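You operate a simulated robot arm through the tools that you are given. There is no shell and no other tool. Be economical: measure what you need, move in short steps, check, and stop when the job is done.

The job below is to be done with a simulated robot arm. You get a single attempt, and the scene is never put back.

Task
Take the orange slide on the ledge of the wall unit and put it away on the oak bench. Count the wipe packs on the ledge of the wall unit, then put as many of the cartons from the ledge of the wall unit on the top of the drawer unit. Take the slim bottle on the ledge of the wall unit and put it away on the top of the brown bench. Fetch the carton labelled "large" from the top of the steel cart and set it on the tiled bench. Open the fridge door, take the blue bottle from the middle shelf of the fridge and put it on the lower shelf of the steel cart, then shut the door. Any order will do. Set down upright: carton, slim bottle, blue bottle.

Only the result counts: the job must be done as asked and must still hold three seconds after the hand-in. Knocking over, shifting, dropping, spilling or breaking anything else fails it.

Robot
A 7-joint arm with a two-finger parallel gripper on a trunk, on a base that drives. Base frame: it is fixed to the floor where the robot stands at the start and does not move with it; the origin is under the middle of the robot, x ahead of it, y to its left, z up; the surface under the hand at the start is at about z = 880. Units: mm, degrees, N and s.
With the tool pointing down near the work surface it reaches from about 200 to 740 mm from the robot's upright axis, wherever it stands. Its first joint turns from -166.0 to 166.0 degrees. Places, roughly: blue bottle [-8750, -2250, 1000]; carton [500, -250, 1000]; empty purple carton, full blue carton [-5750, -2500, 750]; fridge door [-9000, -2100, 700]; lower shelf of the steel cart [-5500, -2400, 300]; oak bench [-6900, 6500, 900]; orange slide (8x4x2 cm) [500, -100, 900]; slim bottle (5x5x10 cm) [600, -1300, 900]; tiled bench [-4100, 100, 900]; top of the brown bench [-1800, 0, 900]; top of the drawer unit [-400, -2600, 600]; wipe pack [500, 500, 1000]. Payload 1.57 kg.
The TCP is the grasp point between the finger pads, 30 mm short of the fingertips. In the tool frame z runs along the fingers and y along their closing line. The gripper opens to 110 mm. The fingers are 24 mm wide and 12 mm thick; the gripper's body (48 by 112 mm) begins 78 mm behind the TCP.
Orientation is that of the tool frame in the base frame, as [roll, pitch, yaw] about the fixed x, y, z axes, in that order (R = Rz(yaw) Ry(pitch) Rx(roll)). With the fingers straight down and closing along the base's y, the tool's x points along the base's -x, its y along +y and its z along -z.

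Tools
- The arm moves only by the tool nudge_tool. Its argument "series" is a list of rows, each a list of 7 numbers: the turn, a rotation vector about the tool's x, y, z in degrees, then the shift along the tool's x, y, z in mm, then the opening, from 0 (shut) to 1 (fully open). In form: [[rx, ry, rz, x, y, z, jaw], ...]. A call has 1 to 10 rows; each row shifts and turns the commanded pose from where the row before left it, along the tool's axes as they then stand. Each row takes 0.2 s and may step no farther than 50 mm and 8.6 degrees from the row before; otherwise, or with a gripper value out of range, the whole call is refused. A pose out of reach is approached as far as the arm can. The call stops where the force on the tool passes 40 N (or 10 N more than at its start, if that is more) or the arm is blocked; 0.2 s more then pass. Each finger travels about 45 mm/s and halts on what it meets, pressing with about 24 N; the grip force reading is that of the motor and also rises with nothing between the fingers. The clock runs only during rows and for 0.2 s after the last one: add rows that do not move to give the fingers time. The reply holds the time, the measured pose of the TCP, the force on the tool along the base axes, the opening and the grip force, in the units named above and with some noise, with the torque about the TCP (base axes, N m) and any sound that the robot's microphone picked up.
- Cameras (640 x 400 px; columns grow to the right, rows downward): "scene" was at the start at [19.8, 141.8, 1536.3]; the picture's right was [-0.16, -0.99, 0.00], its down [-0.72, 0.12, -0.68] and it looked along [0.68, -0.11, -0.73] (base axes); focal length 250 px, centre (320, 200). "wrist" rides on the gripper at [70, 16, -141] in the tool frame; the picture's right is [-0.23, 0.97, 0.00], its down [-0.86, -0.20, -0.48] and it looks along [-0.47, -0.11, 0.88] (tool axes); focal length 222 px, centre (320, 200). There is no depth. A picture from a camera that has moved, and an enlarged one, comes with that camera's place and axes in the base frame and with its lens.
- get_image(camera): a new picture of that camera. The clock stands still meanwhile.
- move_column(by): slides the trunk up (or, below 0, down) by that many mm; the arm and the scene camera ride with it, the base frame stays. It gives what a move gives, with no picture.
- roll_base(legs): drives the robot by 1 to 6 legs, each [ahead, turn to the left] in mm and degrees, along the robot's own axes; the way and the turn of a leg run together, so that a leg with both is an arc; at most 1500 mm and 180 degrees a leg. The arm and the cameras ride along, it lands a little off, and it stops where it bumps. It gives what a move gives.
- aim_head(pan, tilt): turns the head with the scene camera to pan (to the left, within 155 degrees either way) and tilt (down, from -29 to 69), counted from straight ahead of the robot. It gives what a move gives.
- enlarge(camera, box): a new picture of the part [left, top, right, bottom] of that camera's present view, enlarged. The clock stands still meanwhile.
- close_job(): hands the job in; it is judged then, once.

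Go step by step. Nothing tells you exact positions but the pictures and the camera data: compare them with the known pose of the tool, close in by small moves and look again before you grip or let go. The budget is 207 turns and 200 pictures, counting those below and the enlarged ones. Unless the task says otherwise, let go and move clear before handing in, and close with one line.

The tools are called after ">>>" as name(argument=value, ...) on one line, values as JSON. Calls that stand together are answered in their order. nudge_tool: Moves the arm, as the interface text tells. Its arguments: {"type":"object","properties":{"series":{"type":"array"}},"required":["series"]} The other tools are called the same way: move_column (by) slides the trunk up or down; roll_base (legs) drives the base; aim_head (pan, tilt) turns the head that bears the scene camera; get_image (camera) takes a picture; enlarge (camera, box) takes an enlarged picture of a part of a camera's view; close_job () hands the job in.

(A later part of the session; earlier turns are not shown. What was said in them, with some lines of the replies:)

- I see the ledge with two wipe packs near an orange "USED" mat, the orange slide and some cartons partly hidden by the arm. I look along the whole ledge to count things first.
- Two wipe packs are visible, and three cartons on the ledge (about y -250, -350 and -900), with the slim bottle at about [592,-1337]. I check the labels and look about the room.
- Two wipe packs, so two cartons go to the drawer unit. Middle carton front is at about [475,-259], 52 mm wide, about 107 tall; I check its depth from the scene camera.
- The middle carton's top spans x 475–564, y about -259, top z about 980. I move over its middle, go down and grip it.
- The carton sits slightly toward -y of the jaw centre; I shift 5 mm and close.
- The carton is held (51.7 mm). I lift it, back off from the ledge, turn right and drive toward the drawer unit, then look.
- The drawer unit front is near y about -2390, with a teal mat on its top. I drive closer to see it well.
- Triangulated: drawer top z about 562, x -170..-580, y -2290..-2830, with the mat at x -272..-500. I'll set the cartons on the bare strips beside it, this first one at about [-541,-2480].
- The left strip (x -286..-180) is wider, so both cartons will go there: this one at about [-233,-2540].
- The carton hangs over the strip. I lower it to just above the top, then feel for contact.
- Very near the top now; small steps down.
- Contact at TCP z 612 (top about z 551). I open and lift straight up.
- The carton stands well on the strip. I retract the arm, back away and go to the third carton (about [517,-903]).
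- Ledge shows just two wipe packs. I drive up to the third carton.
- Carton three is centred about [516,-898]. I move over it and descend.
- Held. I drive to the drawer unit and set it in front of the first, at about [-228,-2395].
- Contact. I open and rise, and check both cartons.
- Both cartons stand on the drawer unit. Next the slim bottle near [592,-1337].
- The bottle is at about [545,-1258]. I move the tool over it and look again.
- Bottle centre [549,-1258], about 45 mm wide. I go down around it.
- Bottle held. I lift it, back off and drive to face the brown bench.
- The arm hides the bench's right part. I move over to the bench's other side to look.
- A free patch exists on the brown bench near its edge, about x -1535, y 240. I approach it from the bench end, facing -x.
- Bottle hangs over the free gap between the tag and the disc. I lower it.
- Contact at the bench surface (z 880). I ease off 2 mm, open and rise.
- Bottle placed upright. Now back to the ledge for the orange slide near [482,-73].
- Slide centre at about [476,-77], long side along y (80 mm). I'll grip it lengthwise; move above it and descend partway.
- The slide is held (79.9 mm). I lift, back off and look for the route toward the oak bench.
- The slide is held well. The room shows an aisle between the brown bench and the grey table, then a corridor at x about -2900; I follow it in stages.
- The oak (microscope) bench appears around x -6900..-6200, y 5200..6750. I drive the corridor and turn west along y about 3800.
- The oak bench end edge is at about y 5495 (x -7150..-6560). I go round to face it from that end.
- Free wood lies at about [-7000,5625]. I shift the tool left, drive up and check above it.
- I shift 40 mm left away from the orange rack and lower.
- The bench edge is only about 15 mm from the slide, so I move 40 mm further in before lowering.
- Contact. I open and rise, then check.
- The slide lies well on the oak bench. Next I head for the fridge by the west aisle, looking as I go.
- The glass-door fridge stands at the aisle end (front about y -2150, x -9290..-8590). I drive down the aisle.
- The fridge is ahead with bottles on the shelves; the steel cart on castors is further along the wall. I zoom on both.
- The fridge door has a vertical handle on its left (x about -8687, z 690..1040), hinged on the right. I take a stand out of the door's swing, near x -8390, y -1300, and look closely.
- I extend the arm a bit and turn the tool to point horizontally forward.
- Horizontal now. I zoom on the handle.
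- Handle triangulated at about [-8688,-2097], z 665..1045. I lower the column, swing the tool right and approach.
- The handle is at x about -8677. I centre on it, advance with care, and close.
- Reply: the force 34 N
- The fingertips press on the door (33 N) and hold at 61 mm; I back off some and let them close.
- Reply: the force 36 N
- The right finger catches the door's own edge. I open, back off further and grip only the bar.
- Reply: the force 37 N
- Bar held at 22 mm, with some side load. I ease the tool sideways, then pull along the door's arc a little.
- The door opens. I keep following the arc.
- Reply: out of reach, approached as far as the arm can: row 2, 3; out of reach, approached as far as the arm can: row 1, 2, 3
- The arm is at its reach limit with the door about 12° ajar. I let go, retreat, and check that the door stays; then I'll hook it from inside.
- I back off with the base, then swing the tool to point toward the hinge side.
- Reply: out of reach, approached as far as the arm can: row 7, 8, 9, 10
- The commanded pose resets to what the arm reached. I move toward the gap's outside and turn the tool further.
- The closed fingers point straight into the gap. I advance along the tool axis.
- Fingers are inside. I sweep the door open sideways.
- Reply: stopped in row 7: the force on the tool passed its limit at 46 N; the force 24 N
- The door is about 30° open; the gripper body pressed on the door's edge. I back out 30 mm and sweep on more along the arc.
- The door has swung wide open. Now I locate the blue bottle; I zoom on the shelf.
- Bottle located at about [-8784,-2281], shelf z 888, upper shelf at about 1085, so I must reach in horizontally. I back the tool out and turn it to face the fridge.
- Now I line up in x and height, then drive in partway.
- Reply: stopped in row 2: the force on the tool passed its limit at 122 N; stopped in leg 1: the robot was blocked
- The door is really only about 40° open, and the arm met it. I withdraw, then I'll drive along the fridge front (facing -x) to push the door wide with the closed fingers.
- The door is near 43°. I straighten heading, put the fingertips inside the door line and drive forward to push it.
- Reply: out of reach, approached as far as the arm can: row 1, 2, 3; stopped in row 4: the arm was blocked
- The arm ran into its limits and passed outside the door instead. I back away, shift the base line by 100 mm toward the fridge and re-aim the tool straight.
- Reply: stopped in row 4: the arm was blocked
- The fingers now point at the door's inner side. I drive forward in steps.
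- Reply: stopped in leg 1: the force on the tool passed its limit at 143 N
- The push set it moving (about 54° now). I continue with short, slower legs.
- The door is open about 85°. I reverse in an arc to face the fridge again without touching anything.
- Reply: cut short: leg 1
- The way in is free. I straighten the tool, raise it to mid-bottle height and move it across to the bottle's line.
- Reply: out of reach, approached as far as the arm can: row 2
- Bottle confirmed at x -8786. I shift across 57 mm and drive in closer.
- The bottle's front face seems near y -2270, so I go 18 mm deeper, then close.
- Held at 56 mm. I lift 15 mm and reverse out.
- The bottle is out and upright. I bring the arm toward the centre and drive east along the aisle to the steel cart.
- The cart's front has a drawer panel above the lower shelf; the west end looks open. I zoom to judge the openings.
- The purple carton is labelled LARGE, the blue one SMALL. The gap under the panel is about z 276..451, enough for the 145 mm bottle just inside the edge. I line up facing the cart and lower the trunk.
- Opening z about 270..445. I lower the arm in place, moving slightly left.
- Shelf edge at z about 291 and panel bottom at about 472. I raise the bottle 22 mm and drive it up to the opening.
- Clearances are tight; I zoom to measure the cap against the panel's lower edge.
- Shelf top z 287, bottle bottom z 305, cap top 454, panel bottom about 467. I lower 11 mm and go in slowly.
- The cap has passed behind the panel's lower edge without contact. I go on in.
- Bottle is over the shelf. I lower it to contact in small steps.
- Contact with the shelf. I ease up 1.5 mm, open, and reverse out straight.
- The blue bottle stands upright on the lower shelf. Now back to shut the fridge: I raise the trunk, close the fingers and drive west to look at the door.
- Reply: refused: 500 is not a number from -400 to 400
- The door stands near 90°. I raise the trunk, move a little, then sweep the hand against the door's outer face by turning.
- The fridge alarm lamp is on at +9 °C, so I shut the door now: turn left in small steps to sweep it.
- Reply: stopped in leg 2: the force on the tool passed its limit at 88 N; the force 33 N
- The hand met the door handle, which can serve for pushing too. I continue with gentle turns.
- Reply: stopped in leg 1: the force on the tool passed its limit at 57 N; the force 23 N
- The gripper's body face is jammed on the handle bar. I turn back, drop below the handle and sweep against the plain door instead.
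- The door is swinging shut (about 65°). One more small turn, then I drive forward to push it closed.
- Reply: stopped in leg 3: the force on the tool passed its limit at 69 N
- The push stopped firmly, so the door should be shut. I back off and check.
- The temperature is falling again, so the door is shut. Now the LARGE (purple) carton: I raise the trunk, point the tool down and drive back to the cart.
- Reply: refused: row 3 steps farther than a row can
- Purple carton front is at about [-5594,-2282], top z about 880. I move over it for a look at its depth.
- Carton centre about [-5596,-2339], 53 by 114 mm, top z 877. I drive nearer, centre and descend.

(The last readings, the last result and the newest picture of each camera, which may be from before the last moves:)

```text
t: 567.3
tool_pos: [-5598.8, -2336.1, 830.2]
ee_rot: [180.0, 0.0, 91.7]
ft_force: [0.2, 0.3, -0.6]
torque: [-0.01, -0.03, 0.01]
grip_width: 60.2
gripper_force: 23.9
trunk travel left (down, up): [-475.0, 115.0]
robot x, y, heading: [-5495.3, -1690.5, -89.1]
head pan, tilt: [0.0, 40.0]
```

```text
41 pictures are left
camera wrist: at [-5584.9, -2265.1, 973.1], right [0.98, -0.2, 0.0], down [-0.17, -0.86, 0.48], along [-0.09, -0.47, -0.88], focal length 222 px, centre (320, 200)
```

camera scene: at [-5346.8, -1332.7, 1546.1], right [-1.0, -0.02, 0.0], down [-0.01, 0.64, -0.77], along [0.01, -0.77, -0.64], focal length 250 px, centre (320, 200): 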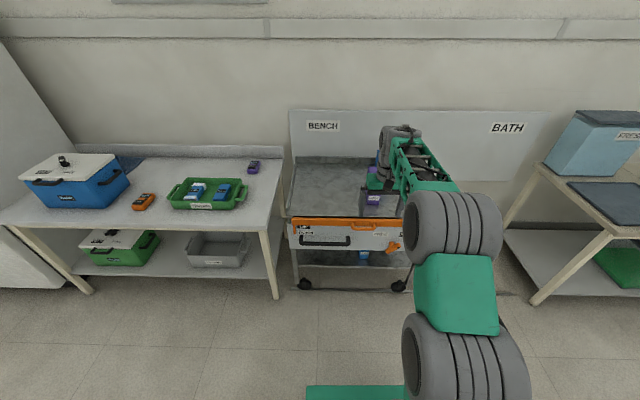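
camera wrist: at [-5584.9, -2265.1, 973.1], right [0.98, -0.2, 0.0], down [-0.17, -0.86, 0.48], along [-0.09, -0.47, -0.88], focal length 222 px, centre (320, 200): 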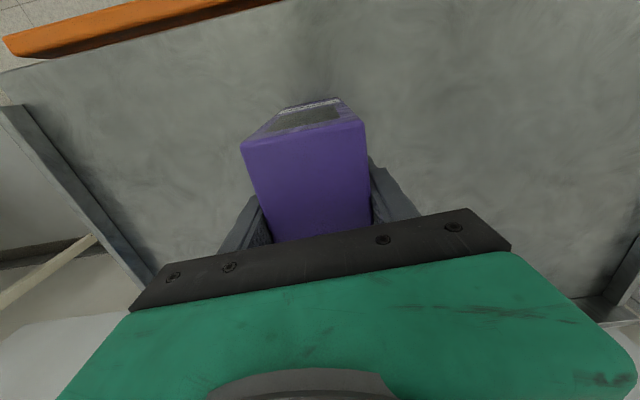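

Carton held (60 mm). I lift it, back off and look toward the tiled bench.

>>> nudge_tool(series=[[0, 0, 0, 0, 0, -20, 0.3], [0, 0, 0, 0, 0, -40, 0.3], [0, 0, 0, 0, 0, -45, 0.3], [0, 0, 0, 0, 0, -45, 0.3], [0, 0, 0, 0, 0, 0, 0.3]])

>>> move_column(by=110)

>>> roll_base(legs=[[-500, 0], [0, 89]])

>>> aim_head(pan=40, tilt=25)

>>> get_image(camera="scene")

```text
t: 568.5
tool_pos: [-5601.2, -2336.6, 981.4]
ee_rot: [-180.0, -0.1, 91.8]
ft_force: [0.3, -0.6, -0.9]
torque: [-0.03, 0.0, -0.02]
grip_width: 60.2
gripper_force: 24.1
trunk travel left (down, up): [-475.0, 115.0]
robot x, y, heading: [-5496.6, -1690.2, -89.1]
head pan, tilt: [0.0, 40.0]
```

```text
t: 569.9
tool_pos: [-5600.7, -2337.1, 1089.5]
ee_rot: [180.0, 0.0, 91.7]
ft_force: [-0.7, 0.5, -0.6]
torque: [0.02, -0.03, 0.01]
grip_width: 59.9
gripper_force: 24.0
trunk travel left (down, up): [-585.0, 5.0]
robot x, y, heading: [-5495.0, -1688.4, -89.0]
head pan, tilt: [0.0, 40.0]
```

```text
t: 576.6
tool_pos: [-4861.8, -1314.5, 1091.4]
ee_rot: [-180.0, 0.0, -179.8]
ft_force: [-1.1, 0.3, -1.0]
torque: [0.01, 0.01, 0.0]
grip_width: 59.4
gripper_force: 24.2
trunk travel left (down, up): [-585.0, 5.0]
robot x, y, heading: [-5505.3, -1193.1, -0.2]
head pan, tilt: [0.0, 40.0]
```

```text
t: 577.7
tool_pos: [-4861.6, -1314.8, 1090.1]
ee_rot: [-180.0, 0.0, -179.8]
ft_force: [-0.1, 0.1, -1.2]
torque: [-0.01, 0.0, -0.05]
grip_width: 59.9
gripper_force: 23.6
trunk travel left (down, up): [-585.0, 5.0]
robot x, y, heading: [-5501.2, -1190.4, -0.5]
head pan, tilt: [40.0, 25.0]
```

```text
40 pictures are left
camera scene: at [-5492.9, -976.6, 1679.3], right [0.64, -0.77, 0.0], down [-0.33, -0.27, -0.91], along [0.7, 0.58, -0.42], focal length 250 px, centre (320, 200)
```

scene: 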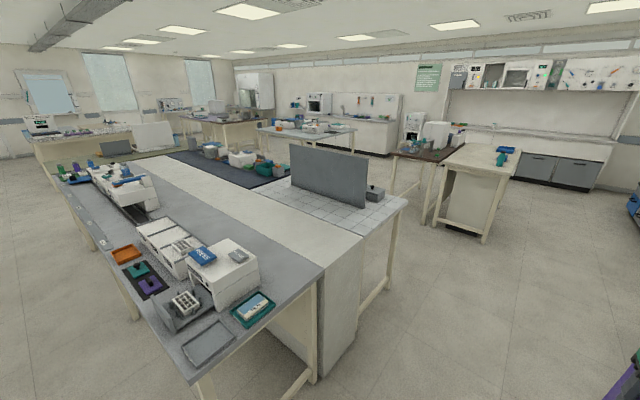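

The tiled bench's south edge is near y -330 (x -4440..-3830), with free tiles at about [-4230,-200]. I drive there and face it.

>>> roll_base(legs=[[1260, 0], [0, 90.5]])

>>> nudge_tool(series=[[0, 0, 0, 0, 40, 0, 0.3], [0, 0, 0, 0, 40, 0, 0.3], [0, 0, 0, 0, 30, 0, 0.3], [0, 0, 0, 0, 0, 0, 0.3]])

>>> aim_head(pan=0, tilt=40)

>>> get_image(camera="scene")

>>> get_image(camera="wrist")

```text
t: 587.8
tool_pos: [-4113.3, -584.1, 1091.1]
ee_rot: [-179.9, 0.0, -91.5]
ft_force: [0.4, -0.4, -0.4]
torque: [-0.01, -0.02, 0.02]
grip_width: 59.6
gripper_force: 23.5
trunk travel left (down, up): [-585.0, 5.0]
robot x, y, heading: [-4256.0, -1226.2, 87.8]
head pan, tilt: [40.0, 25.0]
```

```text
t: 588.8
tool_pos: [-4224.6, -584.5, 1088.8]
ee_rot: [180.0, 0.1, -91.4]
ft_force: [-0.1, -0.6, -0.7]
torque: [-0.02, -0.02, -0.02]
grip_width: 59.4
gripper_force: 24.0
trunk travel left (down, up): [-585.0, 5.0]
robot x, y, heading: [-4258.1, -1225.1, 87.8]
head pan, tilt: [40.0, 25.0]
```

```text
t: 589.9
tool_pos: [-4224.8, -583.6, 1088.7]
ee_rot: [-180.0, 0.1, -91.5]
ft_force: [-0.8, 0.0, -0.7]
torque: [-0.05, -0.02, 0.04]
grip_width: 59.7
gripper_force: 24.0
trunk travel left (down, up): [-585.0, 5.0]
robot x, y, heading: [-4255.7, -1224.0, 88.0]
head pan, tilt: [0.0, 40.0]
```

```text
39 pictures are left
camera scene: at [-4407.7, -1193.9, 1656.1], right [1.0, -0.04, 0.0], down [-0.02, -0.64, -0.77], along [0.03, 0.77, -0.64], focal length 250 px, centre (320, 200)
```

scene: 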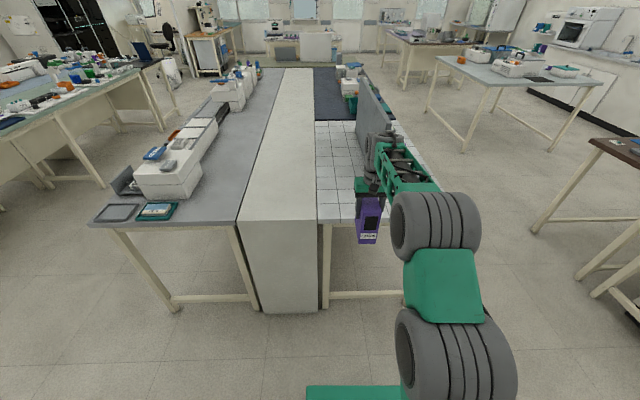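

```text
38 pictures are left
camera wrist: at [-4242.2, -652.6, 1230.8], right [-0.97, 0.25, 0.0], down [0.22, 0.85, 0.48], along [0.12, 0.46, -0.88], focal length 222 px, centre (320, 200)
```

wrist: 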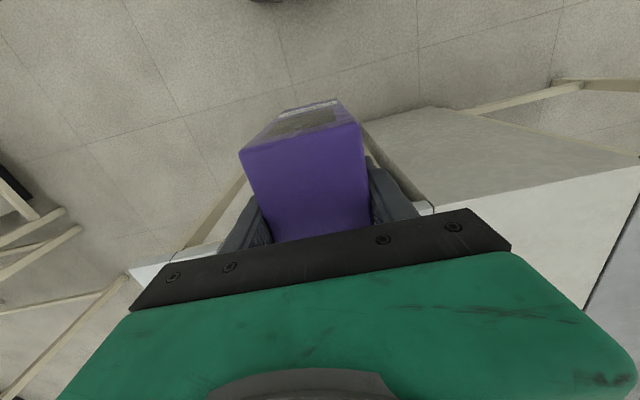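

Tiles begin at x about -4345, y about -411 and are free in front. I shift left 40 mm and drive up.

>>> nudge_tool(series=[[0, 0, 0, 0, 40, 0, 0.3], [0, 0, 0, 0, 0, 0, 0.3]])

>>> roll_base(legs=[[320, 0]])

>>> get_image(camera="scene")

>>> get_image(camera="wrist")

```text
t: 590.5
tool_pos: [-4262.8, -580.5, 1091.6]
ee_rot: [179.9, 0.0, -91.4]
ft_force: [-0.3, 0.1, 0.3]
torque: [-0.03, -0.02, -0.04]
grip_width: 59.7
gripper_force: 24.1
trunk travel left (down, up): [-585.0, 5.0]
robot x, y, heading: [-4255.8, -1222.3, 87.8]
head pan, tilt: [0.0, 40.0]
```

```text
t: 592.6
tool_pos: [-4251.3, -264.1, 1090.0]
ee_rot: [180.0, 0.0, -91.5]
ft_force: [0.6, -0.6, -0.2]
torque: [-0.01, 0.01, 0.03]
grip_width: 59.4
gripper_force: 23.9
trunk travel left (down, up): [-585.0, 5.0]
robot x, y, heading: [-4247.0, -911.0, 87.7]
head pan, tilt: [0.0, 40.0]
```

```text
37 pictures are left
camera scene: at [-4395.9, -877.1, 1656.0], right [1.0, -0.04, 0.0], down [-0.02, -0.64, -0.77], along [0.03, 0.77, -0.64], focal length 250 px, centre (320, 200)
```

scene: 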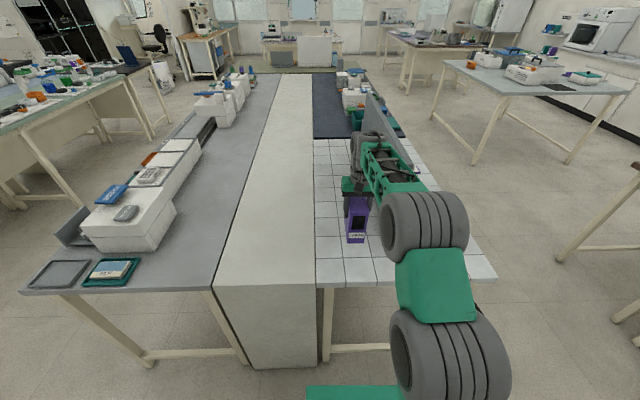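

```text
36 pictures are left
camera wrist: at [-4268.8, -333.7, 1232.2], right [-0.97, 0.25, 0.0], down [0.22, 0.85, 0.48], along [0.12, 0.46, -0.88], focal length 222 px, centre (320, 200)
```

wrist: 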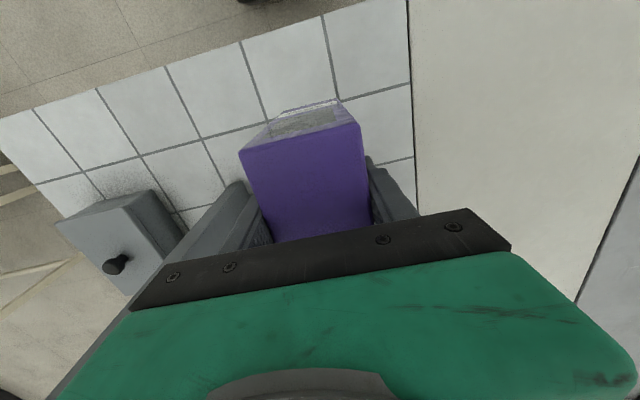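

Over free tiles. I lower the carton.

>>> nudge_tool(series=[[0, 0, 0, 0, 0, 40, 0.3], [0, 0, 0, 0, 0, 35, 0.3], [0, 0, 0, 0, 0, 20, 0.3], [0, 0, 0, 0, 0, 5, 0.3], [0, 0, 0, 0, 0, 3, 0.3], [0, 0, 0, 0, 0, 0, 0.3]])

>>> enlarge(camera="scene", box=[310, 190, 438, 270])

```text
t: 594.0
tool_pos: [-4252.0, -263.8, 991.8]
ee_rot: [180.0, 0.4, -91.5]
ft_force: [0.0, -1.3, 20.9]
torque: [-0.35, -0.01, -0.03]
grip_width: 59.4
gripper_force: 24.1
trunk travel left (down, up): [-585.0, 5.0]
robot x, y, heading: [-4242.0, -908.6, 88.0]
head pan, tilt: [0.0, 40.0]
```

```text
5.00 times, centred on (374, 230) of scene
camera zoom: at [-4395.9, -879.8, 1656.4], right [1.0, -0.04, 0.0], down [-0.02, -0.64, -0.77], along [0.03, 0.77, -0.64], focal length 1249 px, centre (50, 50)
```

zoom: 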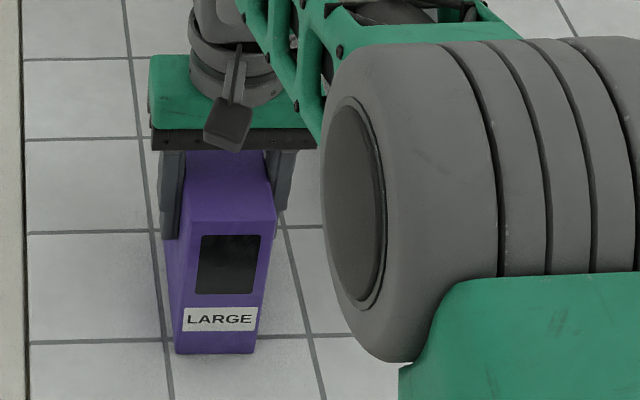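

Contact (21 N). I ease up 3 mm, open and rise.

>>> nudge_tool(series=[[0, 0, 0, 0, 0, -3, 0.3], [0, 0, 0, 0, 0, 0, 0.3]])

>>> nudge_tool(series=[[0, 0, 0, 0, 0, 0, 0.8], [0, 0, 0, 0, 0, 0, 0.8], [0, 0, 0, 0, 0, 0, 0.8], [0, 0, 0, 0, 0, 0, 0.8], [0, 0, 0, 0, 0, -30, 0.8], [0, 0, 0, 0, 0, -40, 0.8], [0, 0, 0, 0, 0, -45, 0.8]])

>>> roll_base(legs=[[-300, 0]])

>>> get_image(camera="scene")

```text
t: 594.6
tool_pos: [-4249.4, -265.1, 991.0]
ee_rot: [-179.9, 0.1, -91.5]
ft_force: [0.0, 4.4, 8.9]
torque: [0.76, -0.01, 0.04]
grip_width: 59.5
gripper_force: 23.9
trunk travel left (down, up): [-585.0, 5.0]
robot x, y, heading: [-4241.0, -908.7, 88.0]
head pan, tilt: [0.0, 40.0]
```

```text
t: 596.2
tool_pos: [-4250.4, -264.8, 1105.8]
ee_rot: [-180.0, -0.1, -91.5]
ft_force: [0.1, 0.0, 0.4]
torque: [0.0, 0.02, 0.03]
grip_width: 88.0
gripper_force: 0.1
trunk travel left (down, up): [-585.0, 5.0]
robot x, y, heading: [-4245.0, -904.8, 87.7]
head pan, tilt: [0.0, 40.0]
```

```text
t: 598.3
tool_pos: [-4257.6, -568.3, 1106.0]
ee_rot: [-179.9, 0.0, -91.8]
ft_force: [0.2, -0.1, 0.6]
torque: [0.04, 0.0, -0.01]
grip_width: 88.1
gripper_force: 0.0
trunk travel left (down, up): [-585.0, 5.0]
robot x, y, heading: [-4251.7, -1212.6, 87.6]
head pan, tilt: [0.0, 40.0]
```

```text
34 pictures are left
camera scene: at [-4408.2, -1180.4, 1656.1], right [1.0, -0.04, 0.0], down [-0.03, -0.64, -0.77], along [0.03, 0.77, -0.64], focal length 250 px, centre (320, 200)
```

scene: 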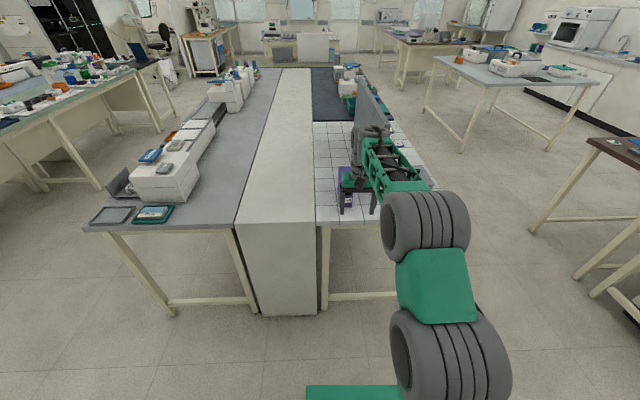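

>>> enlarge(camera="scene", box=[310, 150, 406, 230])

>>> aim_head(pan=115, tilt=12)

>>> get_image(camera="scene")

```text
5.00 times, centred on (358, 190) of scene
camera zoom: at [-4408.2, -1180.4, 1656.1], right [1.0, -0.04, 0.0], down [-0.03, -0.64, -0.77], along [0.03, 0.77, -0.64], focal length 1249 px, centre (130, 250)
```

zoom: 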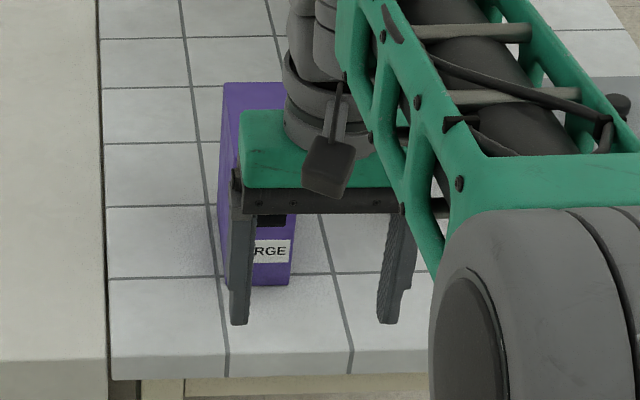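

```text
t: 600.2
tool_pos: [-4259.3, -567.7, 1105.1]
ee_rot: [180.0, 0.0, -91.9]
ft_force: [0.1, 0.5, -1.1]
torque: [0.0, 0.01, 0.0]
grip_width: 87.8
gripper_force: 0.0
trunk travel left (down, up): [-585.0, 5.0]
robot x, y, heading: [-4258.9, -1211.0, 87.5]
head pan, tilt: [115.0, 12.0]
```

```text
32 pictures are left
camera scene: at [-4498.1, -1300.2, 1700.5], right [-0.38, 0.92, 0.0], down [0.19, 0.08, -0.98], along [-0.9, -0.37, -0.21], focal length 250 px, centre (320, 200)
```

scene: 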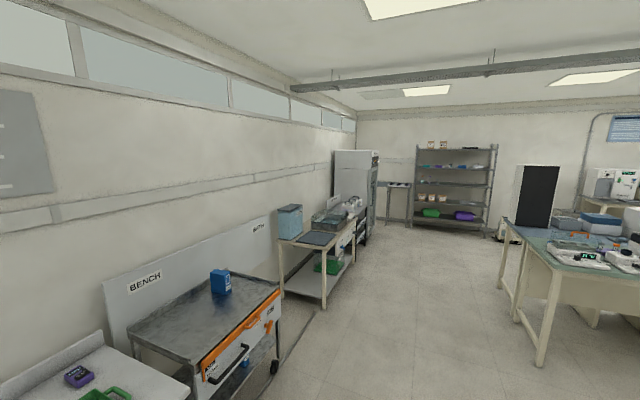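

All parts look done: two cartons on the drawer unit, slim bottle on the brown bench, slide on the oak bench, LARGE carton on the tiles, blue bottle on the cart's lower shelf, and the fridge shut. I hand in.

>>> close_job()

```text
The job is handed in.
```

I finished every item and handed the job in; no result came back. I counted two wipe packs, so two cartons went onto the drawer unit. While I was opening the fridge, the arm hit its door hard twice (122 N and 143 N). The door stayed open long enough to set off the alarm at +9 °C. Once I shut it, the reading fell to +7 °C. The alarm lamp was still lit when I last looked closely, and I did not press reset.
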